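You operate a simulated robot arm through the tools that you are given. There is no shell and no other tool. Be economical: measure what you need, move in short steps, check, and stop when the job is done.

The job below is to be done with a simulated robot arm. You get a single attempt, and the scene is never put back.

## Task
Slide the shallow basket along the side table until it stands next to the grey tin.

It is judged by the outcome, as a careful person would: the job done as asked, and still so three seconds after it is handed in. It fails if anything else is knocked over, pushed out of place, dropped, spilled or broken.

## Robot
A 7-joint arm with a two-finger parallel gripper, fixed in place. Base frame: the origin is at the foot of the arm, x ahead of it, y to its left, z up; the work surface is at about z = 0. Lengths are in m, angles in degrees, forces in N, time in s.
With the tool pointing down near the work surface it reaches from about 0.24 to 0.62 m from the base axis. Its first joint turns from -66.0 to 66.0 degrees. Payload 2.6 kg.
Tool frame: the origin (TCP) lies between the finger pads and is the grasp point; the fingertips stand 0.03 m ahead of it; z points along the fingers, y is the line along which they close. The gripper opens to 0.094 m. The fingers are 0.028 m wide and 0.01 m thick; the gripper's body (0.05 by 0.096 m) begins 0.055 m behind the TCP.
Orientation is that of the tool frame in the base frame, as a unit quaternion [x, y, z, w]. With the fingers straight down and closing along the base's y, the tool's x points along the base's -x, its y along +y and its z along -z.

## Interface
- The arm moves only by the tool nudge_tool. Its argument "commands" is a list of rows, each an object (a shift or turn left out is 0, a gripper value left out holds the last) with "claw": the closure, from 0 (fully open) to 1 (shut); "dp": the shift along the tool's x, y, z in m, a list of three; "turn": the turn, a rotation vector about the tool's x, y, z in degrees, a list of three. In form: [{"claw": claw, "dp": [tx, ty, tz], "turn": [ax, ay, az]}, ...]. A call has 1 to 20 rows; each row is the pose to reach, as a shift and turn from the pose commanded when the call began, along the tool's axes at that moment. Each row takes 0.2 s and may step no farther than 0.05 m and 8.6 degrees from the row before; otherwise, or with a gripper value out of range, the whole call is refused. Where a pose cannot be reached the arm comes as near as it can. A force on the tool above 40 N (or 10 N above the force at the start of the call, whichever is more), or a blocked arm, ends the call early, and 0.2 s more pass. The fingers move at their own pace (about 0.072 m/s each) and stop on an object; they squeeze with about 44 N. The grip force told is the motor's: it shows also when the fingers shut on nothing. Time passes only in rows, and 0.2 s behind the last, so rows that repeat a pose let the fingers close. It gives the time, the measured TCP pose, the force on the tool (base axes), the opening and the grip force at its end, in the units of the frame above (readings bear some noise), and new pictures: "views" is both (left out), scene, wrist or none.
- Cameras (640 x 400 px; columns grow to the right, rows downward): "scene" is fixed at [0.059, 0.4604, 0.5464]; the picture's right is [-0.44, -0.90, 0.00], its down [-0.61, 0.30, -0.73] and it looks along [0.66, -0.32, -0.68] (base axes); focal length 305 px, centre (320, 200). "wrist" rides on the gripper at [-0.037, 0, -0.058] in the tool frame; the picture's right is [0.00, -1.00, 0.00], its down [0.97, 0.00, -0.24] and it looks along [0.24, 0.00, 0.97] (tool axes); focal length 218 px, centre (320, 200).
- point_at(camera, pixels): for up to 12 pixels [column, row] of the newest picture of that camera ("zoom" is the newest enlarged one), the place [x, y, z] in the base frame of the surface seen there, good to about 0.003 m, but the place of the scene camera against the robot may be out by one fixed shift of up to 0.012 m in any direction. No time passes.
- inspect(camera, box): a new picture of the part [left, top, right, bottom] of that camera's present view, enlarged. No time passes.
- job_done(): hands the job in; it is judged then, once.

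Keep the steps short. Do not move on a guess: measure, check each grasp and each placing, and mend mistakes. In all there are 60 turns and 120 pictures (those below and enlarged ones count). Leave the gripper open and the arm clear of the work at the hand-in unless told otherwise, and finish with a single line.

The tools are called as name(argument=value, ...) on one line, values as JSON. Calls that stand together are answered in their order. nudge_tool: Moves the arm, as the interface text tells. Its arguments: {"type":"object","properties":{"commands":{"type":"array","items":{"type":"object","properties":{"claw":{"type":"number"},"dp":{"type":"array","items":{"type":"number"}},"turn":{"type":"array","items":{"type":"number"}}}}},"views":{"type":"string","enum":["both","scene","wrist","none"]}},"required":["commands"]} The other tools are called the same way: point_at (camera, pixels) gives the place of the surface under pixels of a picture; inspect (camera, box) takes an enlarged picture of a part of a camera's view; job_done () hands the job in.

At the start:

```text
t: 0.0
ee_pos: [0.2791, 0.327, 0.353]
orientation: [0.001, 1.0, -0.001, 0.001]
ft_force: [-0.2, -0.1, -0.8]
opening: 0.0938
gripper_force: 0.0
```

scene: 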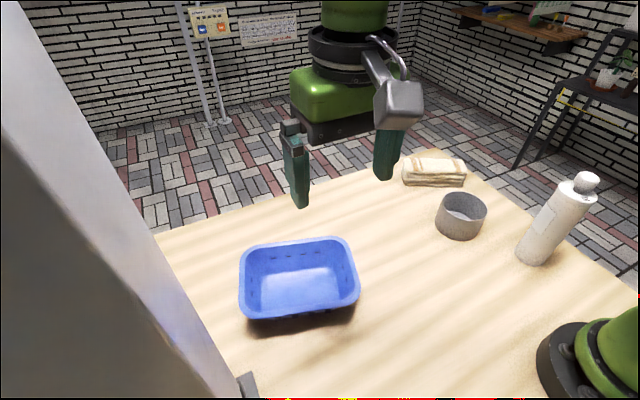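
wrist: 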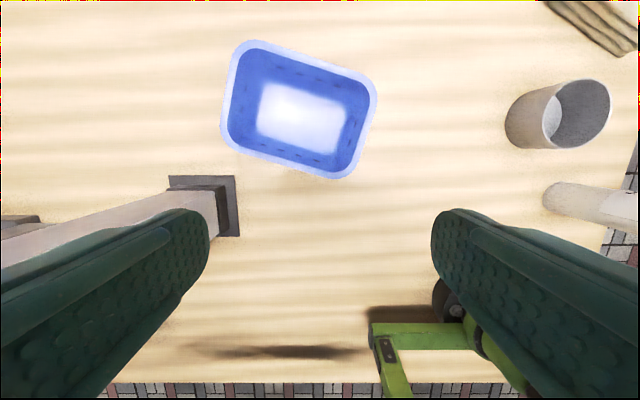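

I see the blue basket around scene (300,278), the grey tin at (460,216), a bottle at (560,220) and a towel at (433,172). I'll measure them first.

point_at(camera="scene", pixels=[[243, 252], [343, 240], [357, 293], [247, 314], [300, 285], [437, 208], [485, 208], [460, 237], [462, 214], [530, 255], [433, 185], [300, 340]])

point_at(camera="wrist", pixels=[[247, 43], [373, 85], [345, 175], [225, 138], [300, 115], [300, 60], [365, 130], [508, 120], [608, 105], [580, 82], [545, 195], [205, 205]])

inspect(camera="scene", box=[220, 160, 500, 335])

```text
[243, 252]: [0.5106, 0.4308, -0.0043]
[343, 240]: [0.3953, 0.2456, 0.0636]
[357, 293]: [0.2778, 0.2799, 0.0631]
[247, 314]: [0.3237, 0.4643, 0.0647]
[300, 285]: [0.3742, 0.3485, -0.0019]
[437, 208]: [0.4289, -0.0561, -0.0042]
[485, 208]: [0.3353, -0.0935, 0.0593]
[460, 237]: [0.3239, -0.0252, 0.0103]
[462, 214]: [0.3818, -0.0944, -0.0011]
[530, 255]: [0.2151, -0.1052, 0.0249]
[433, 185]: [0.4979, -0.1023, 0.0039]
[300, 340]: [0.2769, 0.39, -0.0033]
```

```text
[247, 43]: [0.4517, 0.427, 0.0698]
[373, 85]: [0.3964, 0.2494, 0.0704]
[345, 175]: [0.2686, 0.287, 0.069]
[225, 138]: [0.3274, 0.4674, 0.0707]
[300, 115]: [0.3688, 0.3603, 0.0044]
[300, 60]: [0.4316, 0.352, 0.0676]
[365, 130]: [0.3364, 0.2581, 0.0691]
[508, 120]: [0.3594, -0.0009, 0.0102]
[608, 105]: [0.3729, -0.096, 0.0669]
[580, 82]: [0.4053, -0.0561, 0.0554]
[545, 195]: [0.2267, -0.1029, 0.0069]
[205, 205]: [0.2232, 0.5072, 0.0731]
```

```text
2.29 times, centred on (360, 248) of scene
```

zoom: 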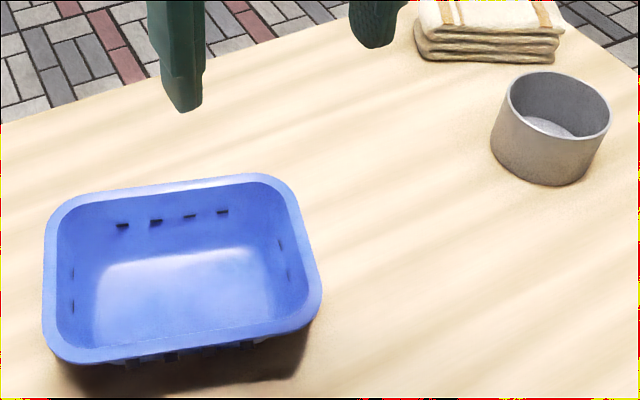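

The wrist view gives the rim corners, about (0.452,0.427), (0.396,0.249), (0.269,0.287) and (0.327,0.467), at z 0.07. The basket's centre is near (0.361,0.357), and its long axis is about 17° off y. The tin is near (0.365,-0.048) with radius 0.047. I plan to pinch the middle of the near long wall, around (0.295,0.378), and drag from there. First I'll turn the tool about 72° at this height while moving over that wall.

nudge_tool(commands=[{"claw": 0, "dp": [-0.002, 0.006, 0], "turn": [0, 0, -8]}, {"dp": [-0.004, 0.012, 0], "turn": [0, 0, -16]}, {"dp": [-0.006, 0.018, 0], "turn": [0, 0, -24]}, {"dp": [-0.008, 0.024, 0], "turn": [0, 0, -32]}, {"dp": [-0.01, 0.03, 0], "turn": [0, 0, -40]}, {"dp": [-0.012, 0.036, 0], "turn": [0, 0, -48]}, {"dp": [-0.013, 0.042, 0], "turn": [0, 0, -56]}, {"dp": [-0.014, 0.048, 0], "turn": [0, 0, -64]}, {"dp": [-0.015, 0.051, 0], "turn": [0, 0, -72]}, {"dp": [-0.015, 0.051, 0], "turn": [0, 0, -72]}])

```text
t: 2.2
ee_pos: [0.2951, 0.3788, 0.3524]
orientation: [-0.587, 0.809, 0.0, 0.0]
ft_force: [-0.1, -0.7, 0.7]
opening: 0.0942
gripper_force: 0.1
```

scene: 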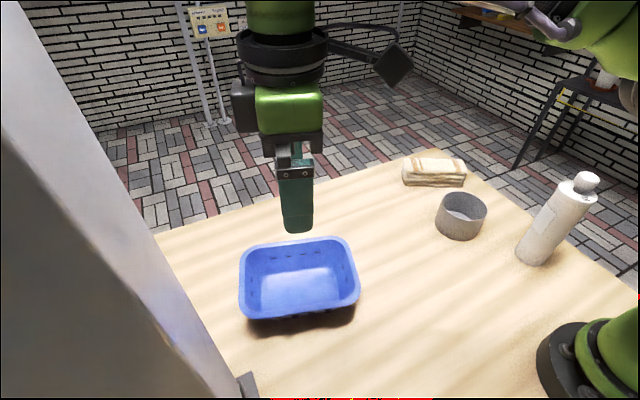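
wrist: 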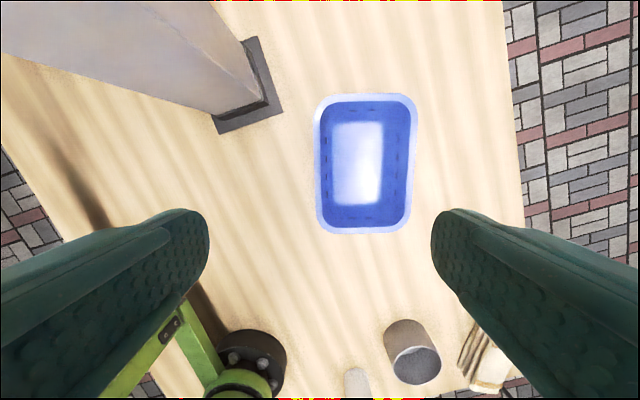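

The turn worked and the basket now looks almost square to the tool. I'll measure the near wall (left in the wrist view, column ~318), the basket's edges, the pillar and the tin from here.

point_at(camera="wrist", pixels=[[316, 120], [318, 165], [320, 205], [324, 165], [365, 97], [414, 125], [410, 200], [365, 231], [390, 340], [440, 350], [410, 380], [270, 100]])

inspect(camera="wrist", box=[285, 80, 445, 240])

```text
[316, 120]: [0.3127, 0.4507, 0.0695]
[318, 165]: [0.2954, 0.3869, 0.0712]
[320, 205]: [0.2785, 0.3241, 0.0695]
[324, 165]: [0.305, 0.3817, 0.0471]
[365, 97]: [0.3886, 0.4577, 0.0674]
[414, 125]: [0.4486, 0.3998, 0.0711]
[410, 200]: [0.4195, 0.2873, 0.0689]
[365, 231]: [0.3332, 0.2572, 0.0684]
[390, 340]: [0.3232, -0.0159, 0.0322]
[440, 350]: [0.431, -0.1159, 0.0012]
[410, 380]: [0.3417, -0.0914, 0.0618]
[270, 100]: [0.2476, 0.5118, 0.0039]
```

```text
2.50 times, centred on (365, 160) of wrist
```

zoom: 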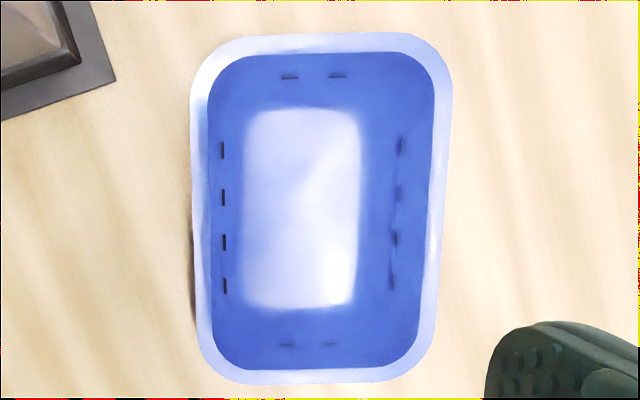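

The wall runs about 15° off y, so I need to turn 3° more. The rim is at z 0.07, the basket is 0.208 × 0.146 m, and the wall slopes inwards. I'll correct the aim to (0.298,0.375), go down to z≈0.15 and check.

nudge_tool(commands=[{"claw": 0, "dp": [0.003, -0.004, 0.0], "turn": [0, 0, -3]}, {"dp": [0.003, -0.004, 0.04], "turn": [0, 0, -3]}, {"dp": [0.003, -0.004, 0.08], "turn": [0, 0, -3]}, {"dp": [0.003, -0.004, 0.12], "turn": [0, 0, -3]}, {"dp": [0.003, -0.004, 0.16], "turn": [0, 0, -3]}, {"dp": [0.003, -0.004, 0.2], "turn": [0, 0, -3]}, {"dp": [0.003, -0.004, 0.2], "turn": [0, 0, -3]}])

```text
t: 3.8
ee_pos: [0.2971, 0.3752, 0.151]
orientation: [-0.608, 0.794, 0.001, 0.0]
ft_force: [0.4, -0.6, 0.1]
opening: 0.0941
gripper_force: 0.1
```

scene: 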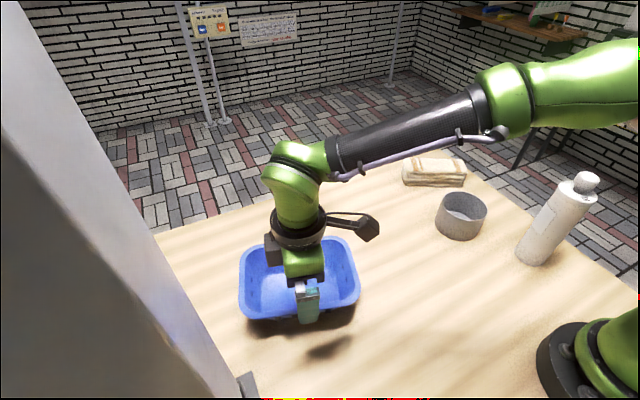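
wrist: 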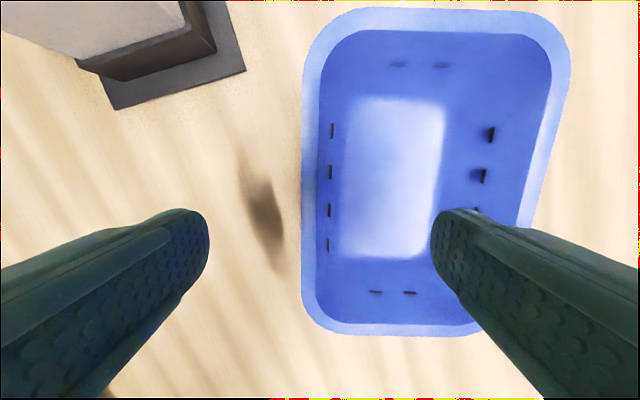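

The fingers straddle the near wall (rim at columns ~303–318). I'll measure the rim precisely at this range.

point_at(camera="wrist", pixels=[[304, 130], [304, 200], [304, 280], [310, 200], [315, 200], [320, 200], [325, 200], [335, 200], [345, 200], [440, 12], [410, 333]])

```text
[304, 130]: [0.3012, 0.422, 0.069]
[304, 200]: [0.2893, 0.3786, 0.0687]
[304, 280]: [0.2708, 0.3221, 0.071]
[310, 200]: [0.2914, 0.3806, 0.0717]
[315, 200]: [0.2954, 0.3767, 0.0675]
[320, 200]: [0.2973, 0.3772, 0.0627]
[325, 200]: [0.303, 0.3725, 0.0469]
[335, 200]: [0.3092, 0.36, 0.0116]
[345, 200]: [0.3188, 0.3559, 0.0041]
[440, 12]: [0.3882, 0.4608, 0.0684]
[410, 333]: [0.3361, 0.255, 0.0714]
```

The rim's outer edge is at v 0.181 and the inner wall at z≈0.047 is at v 0.197. The midpoint is 0.189, so the tool is centred. I'll go down to TCP z≈0.077, which keeps the tips shallow at ~0.047.

nudge_tool(commands=[{"claw": 0, "dp": [0, 0, 0.035]}, {"dp": [0, 0, 0.06]}, {"dp": [0, 0, 0.074]}, {"dp": [0, 0, 0.074]}])

```text
t: 4.8
ee_pos: [0.2985, 0.3753, 0.0794]
orientation: [-0.608, 0.794, 0.0, 0.0]
ft_force: [0.2, -0.3, 0.1]
opening: 0.094
gripper_force: 0.0
```

scene: 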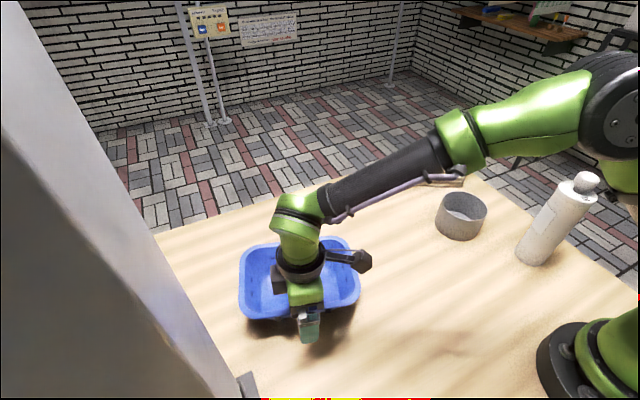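
wrist: 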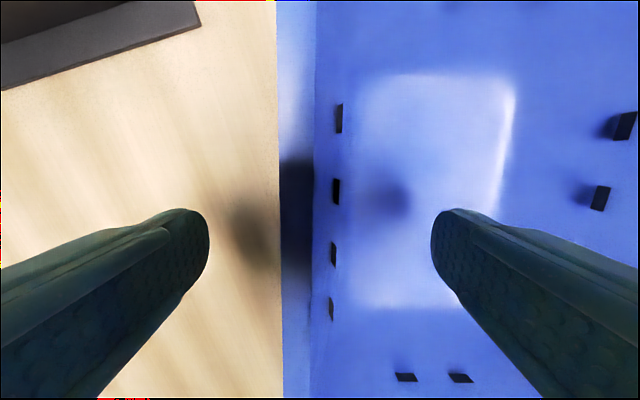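

The rim spans columns 280–315, so the tool is about 2 mm too far in. I'll shift 2 mm outwards and close slowly.

nudge_tool(commands=[{"claw": 0, "dp": [0, 0.002, 0]}, {"claw": 0.4, "dp": [0, 0.002, 0]}, {"claw": 0.7, "dp": [0, 0.002, 0]}, {"claw": 0.8, "dp": [0, 0.002, 0]}, {"claw": 1, "dp": [0, 0.002, 0]}, {"claw": 1, "dp": [0, 0.002, 0]}, {"claw": 1, "dp": [0, 0.002, 0]}])

```text
t: 6.4
ee_pos: [0.2964, 0.3767, 0.0806]
orientation: [-0.608, 0.794, 0.0, 0.002]
ft_force: [0.3, -0.8, 7.2]
opening: 0.0071
gripper_force: 41.4
```

scene: 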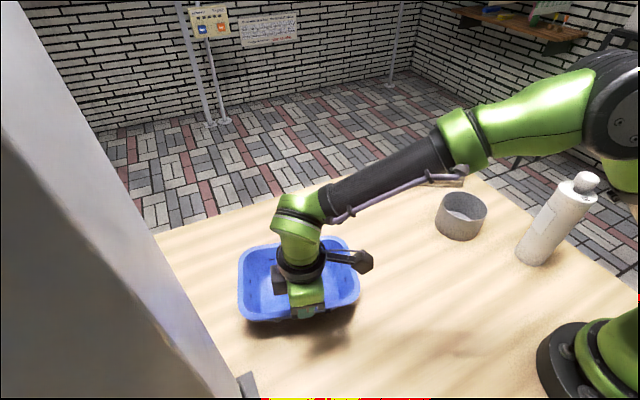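
wrist: 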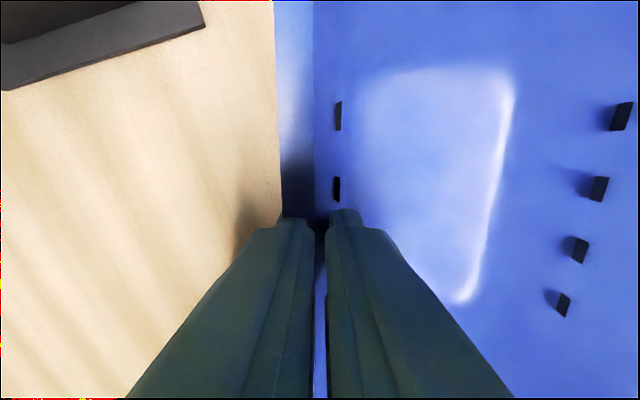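

The grip holds: opening is 7 mm at 41 N and the basket stays flat. I'll drag a short test stretch, then check.

nudge_tool(commands=[{"claw": 1, "dp": [0.009, -0.004, 0]}, {"dp": [0.018, -0.009, 0]}, {"dp": [0.029, -0.014, 0]}, {"dp": [0.04, -0.019, 0]}])

```text
t: 7.4
ee_pos: [0.3032, 0.3329, 0.0799]
orientation: [-0.609, 0.793, 0.001, 0.002]
ft_force: [0.4, 6.0, 20.5]
opening: 0.0071
gripper_force: 41.4
```

scene: 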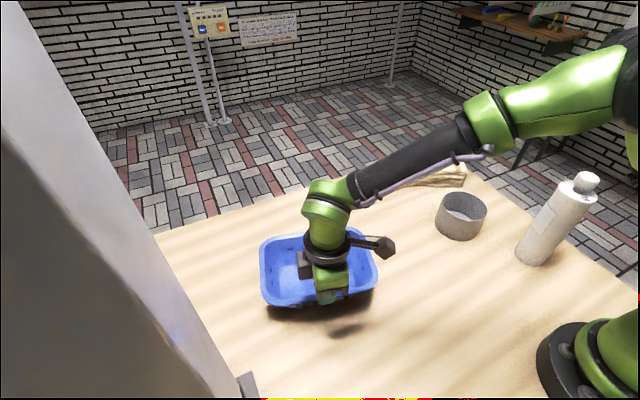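
wrist: 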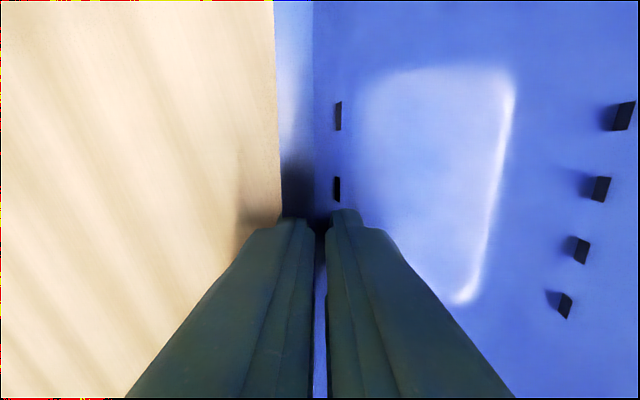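

The basket follows the tool and the grip hasn't changed. The downward force is 20 N, so I'll ease up 1.5 mm and drag on to a stop short of the tin.

nudge_tool(commands=[{"claw": 1, "dp": [0.004, -0.002, -0.0015]}, {"dp": [0.018, -0.009, -0.0015]}, {"dp": [0.034, -0.016, -0.0015]}, {"dp": [0.05, -0.024, -0.0015]}, {"dp": [0.066, -0.031, -0.0015]}, {"dp": [0.082, -0.039, -0.0015]}, {"dp": [0.098, -0.047, -0.0015]}, {"dp": [0.112, -0.053, -0.0015]}, {"dp": [0.126, -0.06, -0.0015]}, {"dp": [0.138, -0.066, -0.0015]}, {"dp": [0.138, -0.066, -0.0015]}])

```text
t: 9.8
ee_pos: [0.3307, 0.1783, 0.0801]
orientation: [-0.609, 0.793, -0.001, 0.0]
ft_force: [-2.0, 4.0, 14.5]
opening: 0.0073
gripper_force: 41.3
```

scene: 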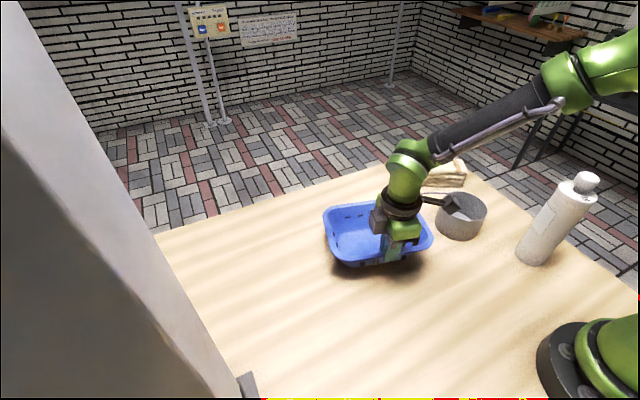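
wrist: 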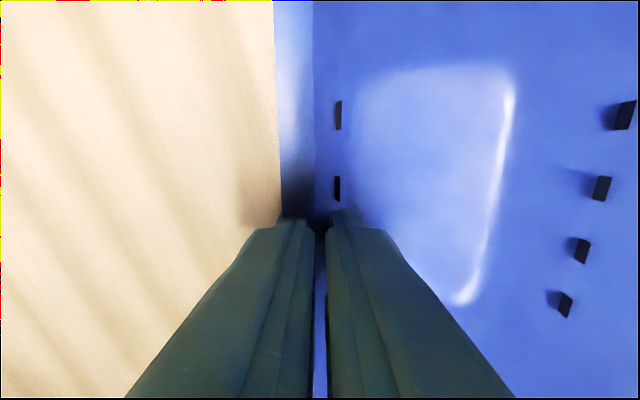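

The basket tracked well. The dark bracket on the wrist near (450,200) appears over the tin, so I'll check its height and remeasure the gap.

point_at(camera="scene", pixels=[[449, 203], [455, 210], [425, 200], [429, 228], [432, 241], [420, 253], [437, 215], [440, 228], [485, 208], [462, 195], [332, 258], [326, 208]])

inspect(camera="scene", box=[310, 150, 510, 275])

```text
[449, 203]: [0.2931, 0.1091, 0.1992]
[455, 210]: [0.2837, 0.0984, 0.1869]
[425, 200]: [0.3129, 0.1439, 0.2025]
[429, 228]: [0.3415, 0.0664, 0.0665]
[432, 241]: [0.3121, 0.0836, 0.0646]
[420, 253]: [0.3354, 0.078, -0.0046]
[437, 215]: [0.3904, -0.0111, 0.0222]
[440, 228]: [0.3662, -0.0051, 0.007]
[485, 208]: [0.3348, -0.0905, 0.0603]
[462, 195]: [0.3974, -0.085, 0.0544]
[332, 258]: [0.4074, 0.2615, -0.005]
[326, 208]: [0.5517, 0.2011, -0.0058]
```

```text
3.20 times, centred on (410, 212) of scene
```

zoom: 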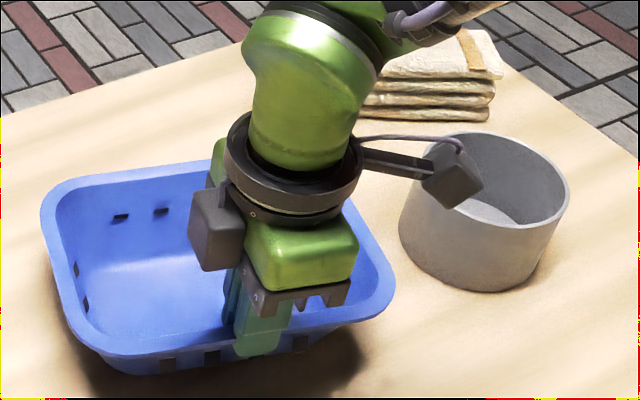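

The bracket is at z≈0.19, well above the tin. Both readings put the gap at about 54 mm, with the basket about 22 mm off the tin's line. I'll move 40 mm closer while correcting sideways, slowly.

nudge_tool(commands=[{"claw": 1, "dp": [0.008, -0.005, -0.0005]}, {"dp": [0.016, -0.01, -0.0005]}, {"dp": [0.024, -0.015, -0.0005]}, {"dp": [0.031, -0.019, -0.0005]}, {"dp": [0.036, -0.021, -0.0005]}, {"dp": [0.04, -0.022, -0.0005]}, {"dp": [0.04, -0.022, -0.0005]}])

inspect(camera="scene", box=[330, 140, 530, 265])

```text
t: 11.4
ee_pos: [0.3405, 0.1356, 0.0811]
orientation: [-0.608, 0.794, 0.0, 0.0]
ft_force: [0.3, 1.6, 7.1]
opening: 0.0069
gripper_force: 41.1
```

scene: 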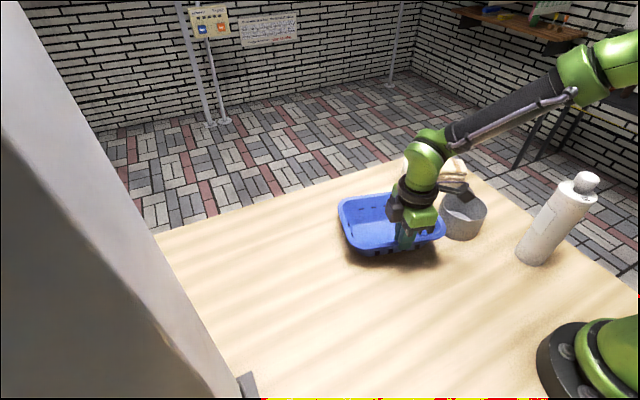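
wrist: 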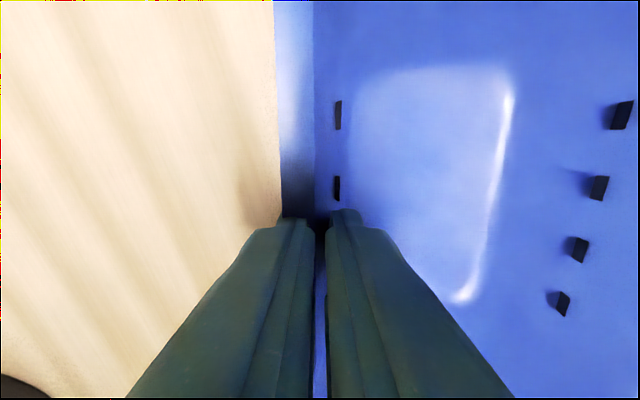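

```text
3.20 times, centred on (430, 202) of scene
```

zoom: 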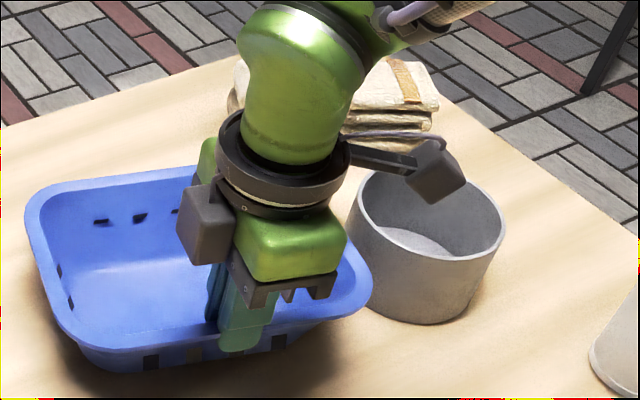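

The basket is close and the tin hasn't been touched. I'll measure the remaining gap.

point_at(camera="zoom", pixels=[[368, 285], [360, 305], [362, 265], [350, 245], [375, 245], [372, 270], [385, 310], [360, 210], [364, 312], [430, 325], [502, 235]])

```text
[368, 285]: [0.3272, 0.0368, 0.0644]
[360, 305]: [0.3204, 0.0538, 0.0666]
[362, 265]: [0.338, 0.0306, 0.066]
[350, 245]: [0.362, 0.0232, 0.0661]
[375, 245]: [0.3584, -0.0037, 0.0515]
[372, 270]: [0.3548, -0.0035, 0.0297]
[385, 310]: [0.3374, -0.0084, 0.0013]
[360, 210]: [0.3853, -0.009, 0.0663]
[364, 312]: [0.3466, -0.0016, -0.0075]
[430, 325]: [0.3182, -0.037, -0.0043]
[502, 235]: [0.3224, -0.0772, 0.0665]
```

The rim is at u≈0.117 and the tin's near edge at ≈0.093, so the gap is about 23 mm. I'll slide 13 mm more, leaving about 1 cm.

nudge_tool(commands=[{"claw": 1, "dp": [0.004, 0, 0]}, {"dp": [0.008, 0, 0]}, {"dp": [0.011, 0, 0]}, {"dp": [0.013, 0, 0]}, {"dp": [0.013, 0, 0]}], views="scene")

inspect(camera="scene", box=[330, 140, 530, 265])

```text
t: 12.6
ee_pos: [0.3372, 0.1224, 0.0811]
orientation: [-0.608, 0.794, 0.0, 0.0]
ft_force: [1.0, 2.1, 5.7]
opening: 0.0072
gripper_force: 42.1
```

scene: 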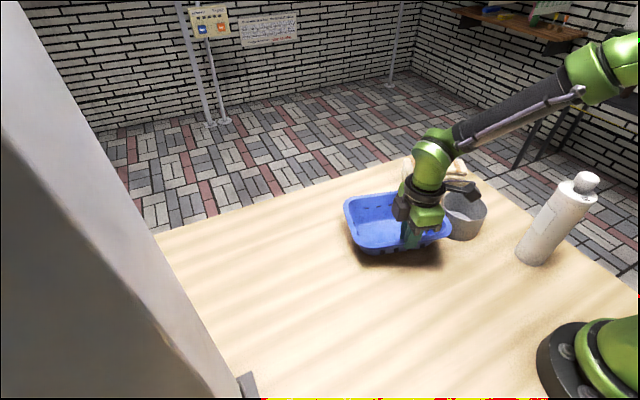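

```text
3.20 times, centred on (430, 202) of scene
```

zoom: 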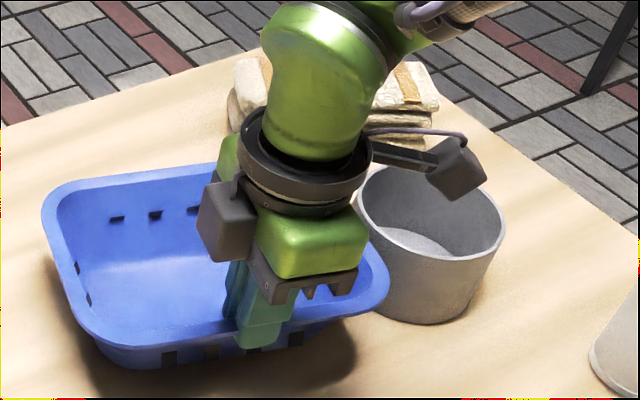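

The tin hasn't moved (its bottom edge is still at zoom (430,325)), and the basket stands about 1 cm from it. Now I'll open the gripper and lift straight up.

nudge_tool(commands=[{"claw": 0.7}, {"claw": 0.5}, {"claw": 0.4}, {"claw": 0.4, "dp": [0, 0, -0.03]}, {"dp": [0, 0, -0.07]}, {"dp": [0, 0, -0.11]}, {"dp": [0, 0, -0.15]}, {"claw": 0, "dp": [0, 0, -0.19]}, {"claw": 0, "dp": [0, 0, -0.22]}, {"claw": 0, "dp": [0, 0, -0.22]}])

```text
t: 14.8
ee_pos: [0.3368, 0.1232, 0.3044]
orientation: [-0.608, 0.794, 0.0, 0.001]
ft_force: [-0.5, 0.4, 0.9]
opening: 0.094
gripper_force: 0.0
```

scene: 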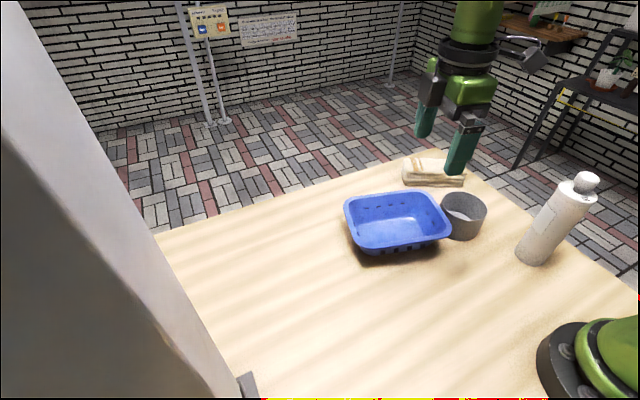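
wrist: 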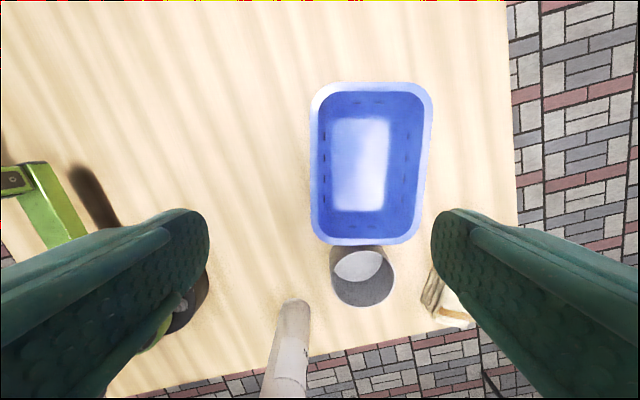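

The basket is free and flat, and the arm is clear. I'll check the final gap and the tin's position once.

point_at(camera="wrist", pixels=[[340, 241], [365, 243], [390, 241], [335, 270], [393, 275], [362, 303], [365, 248]])

inspect(camera="scene", box=[330, 140, 530, 265])

```text
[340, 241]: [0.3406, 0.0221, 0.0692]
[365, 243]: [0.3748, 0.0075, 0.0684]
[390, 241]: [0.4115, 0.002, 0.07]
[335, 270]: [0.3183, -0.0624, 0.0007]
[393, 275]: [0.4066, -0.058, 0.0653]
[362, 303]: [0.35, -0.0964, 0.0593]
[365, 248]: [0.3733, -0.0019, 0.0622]
```

```text
3.20 times, centred on (430, 202) of scene
```

zoom: 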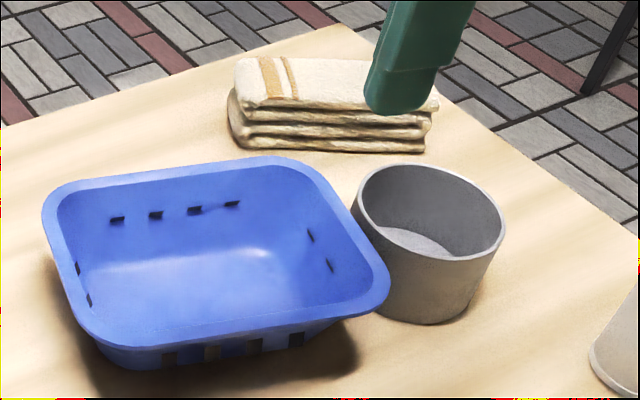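

The basket stands flat, about 1 cm from the tin. The tin, towel and bottle haven't moved, the gripper is open and the arm is clear, so I'm handing in.

job_done()

```text
The job is handed in.
```

The shallow basket was slid along the table and now stands about 1 cm from the grey tin, with nothing else moved.
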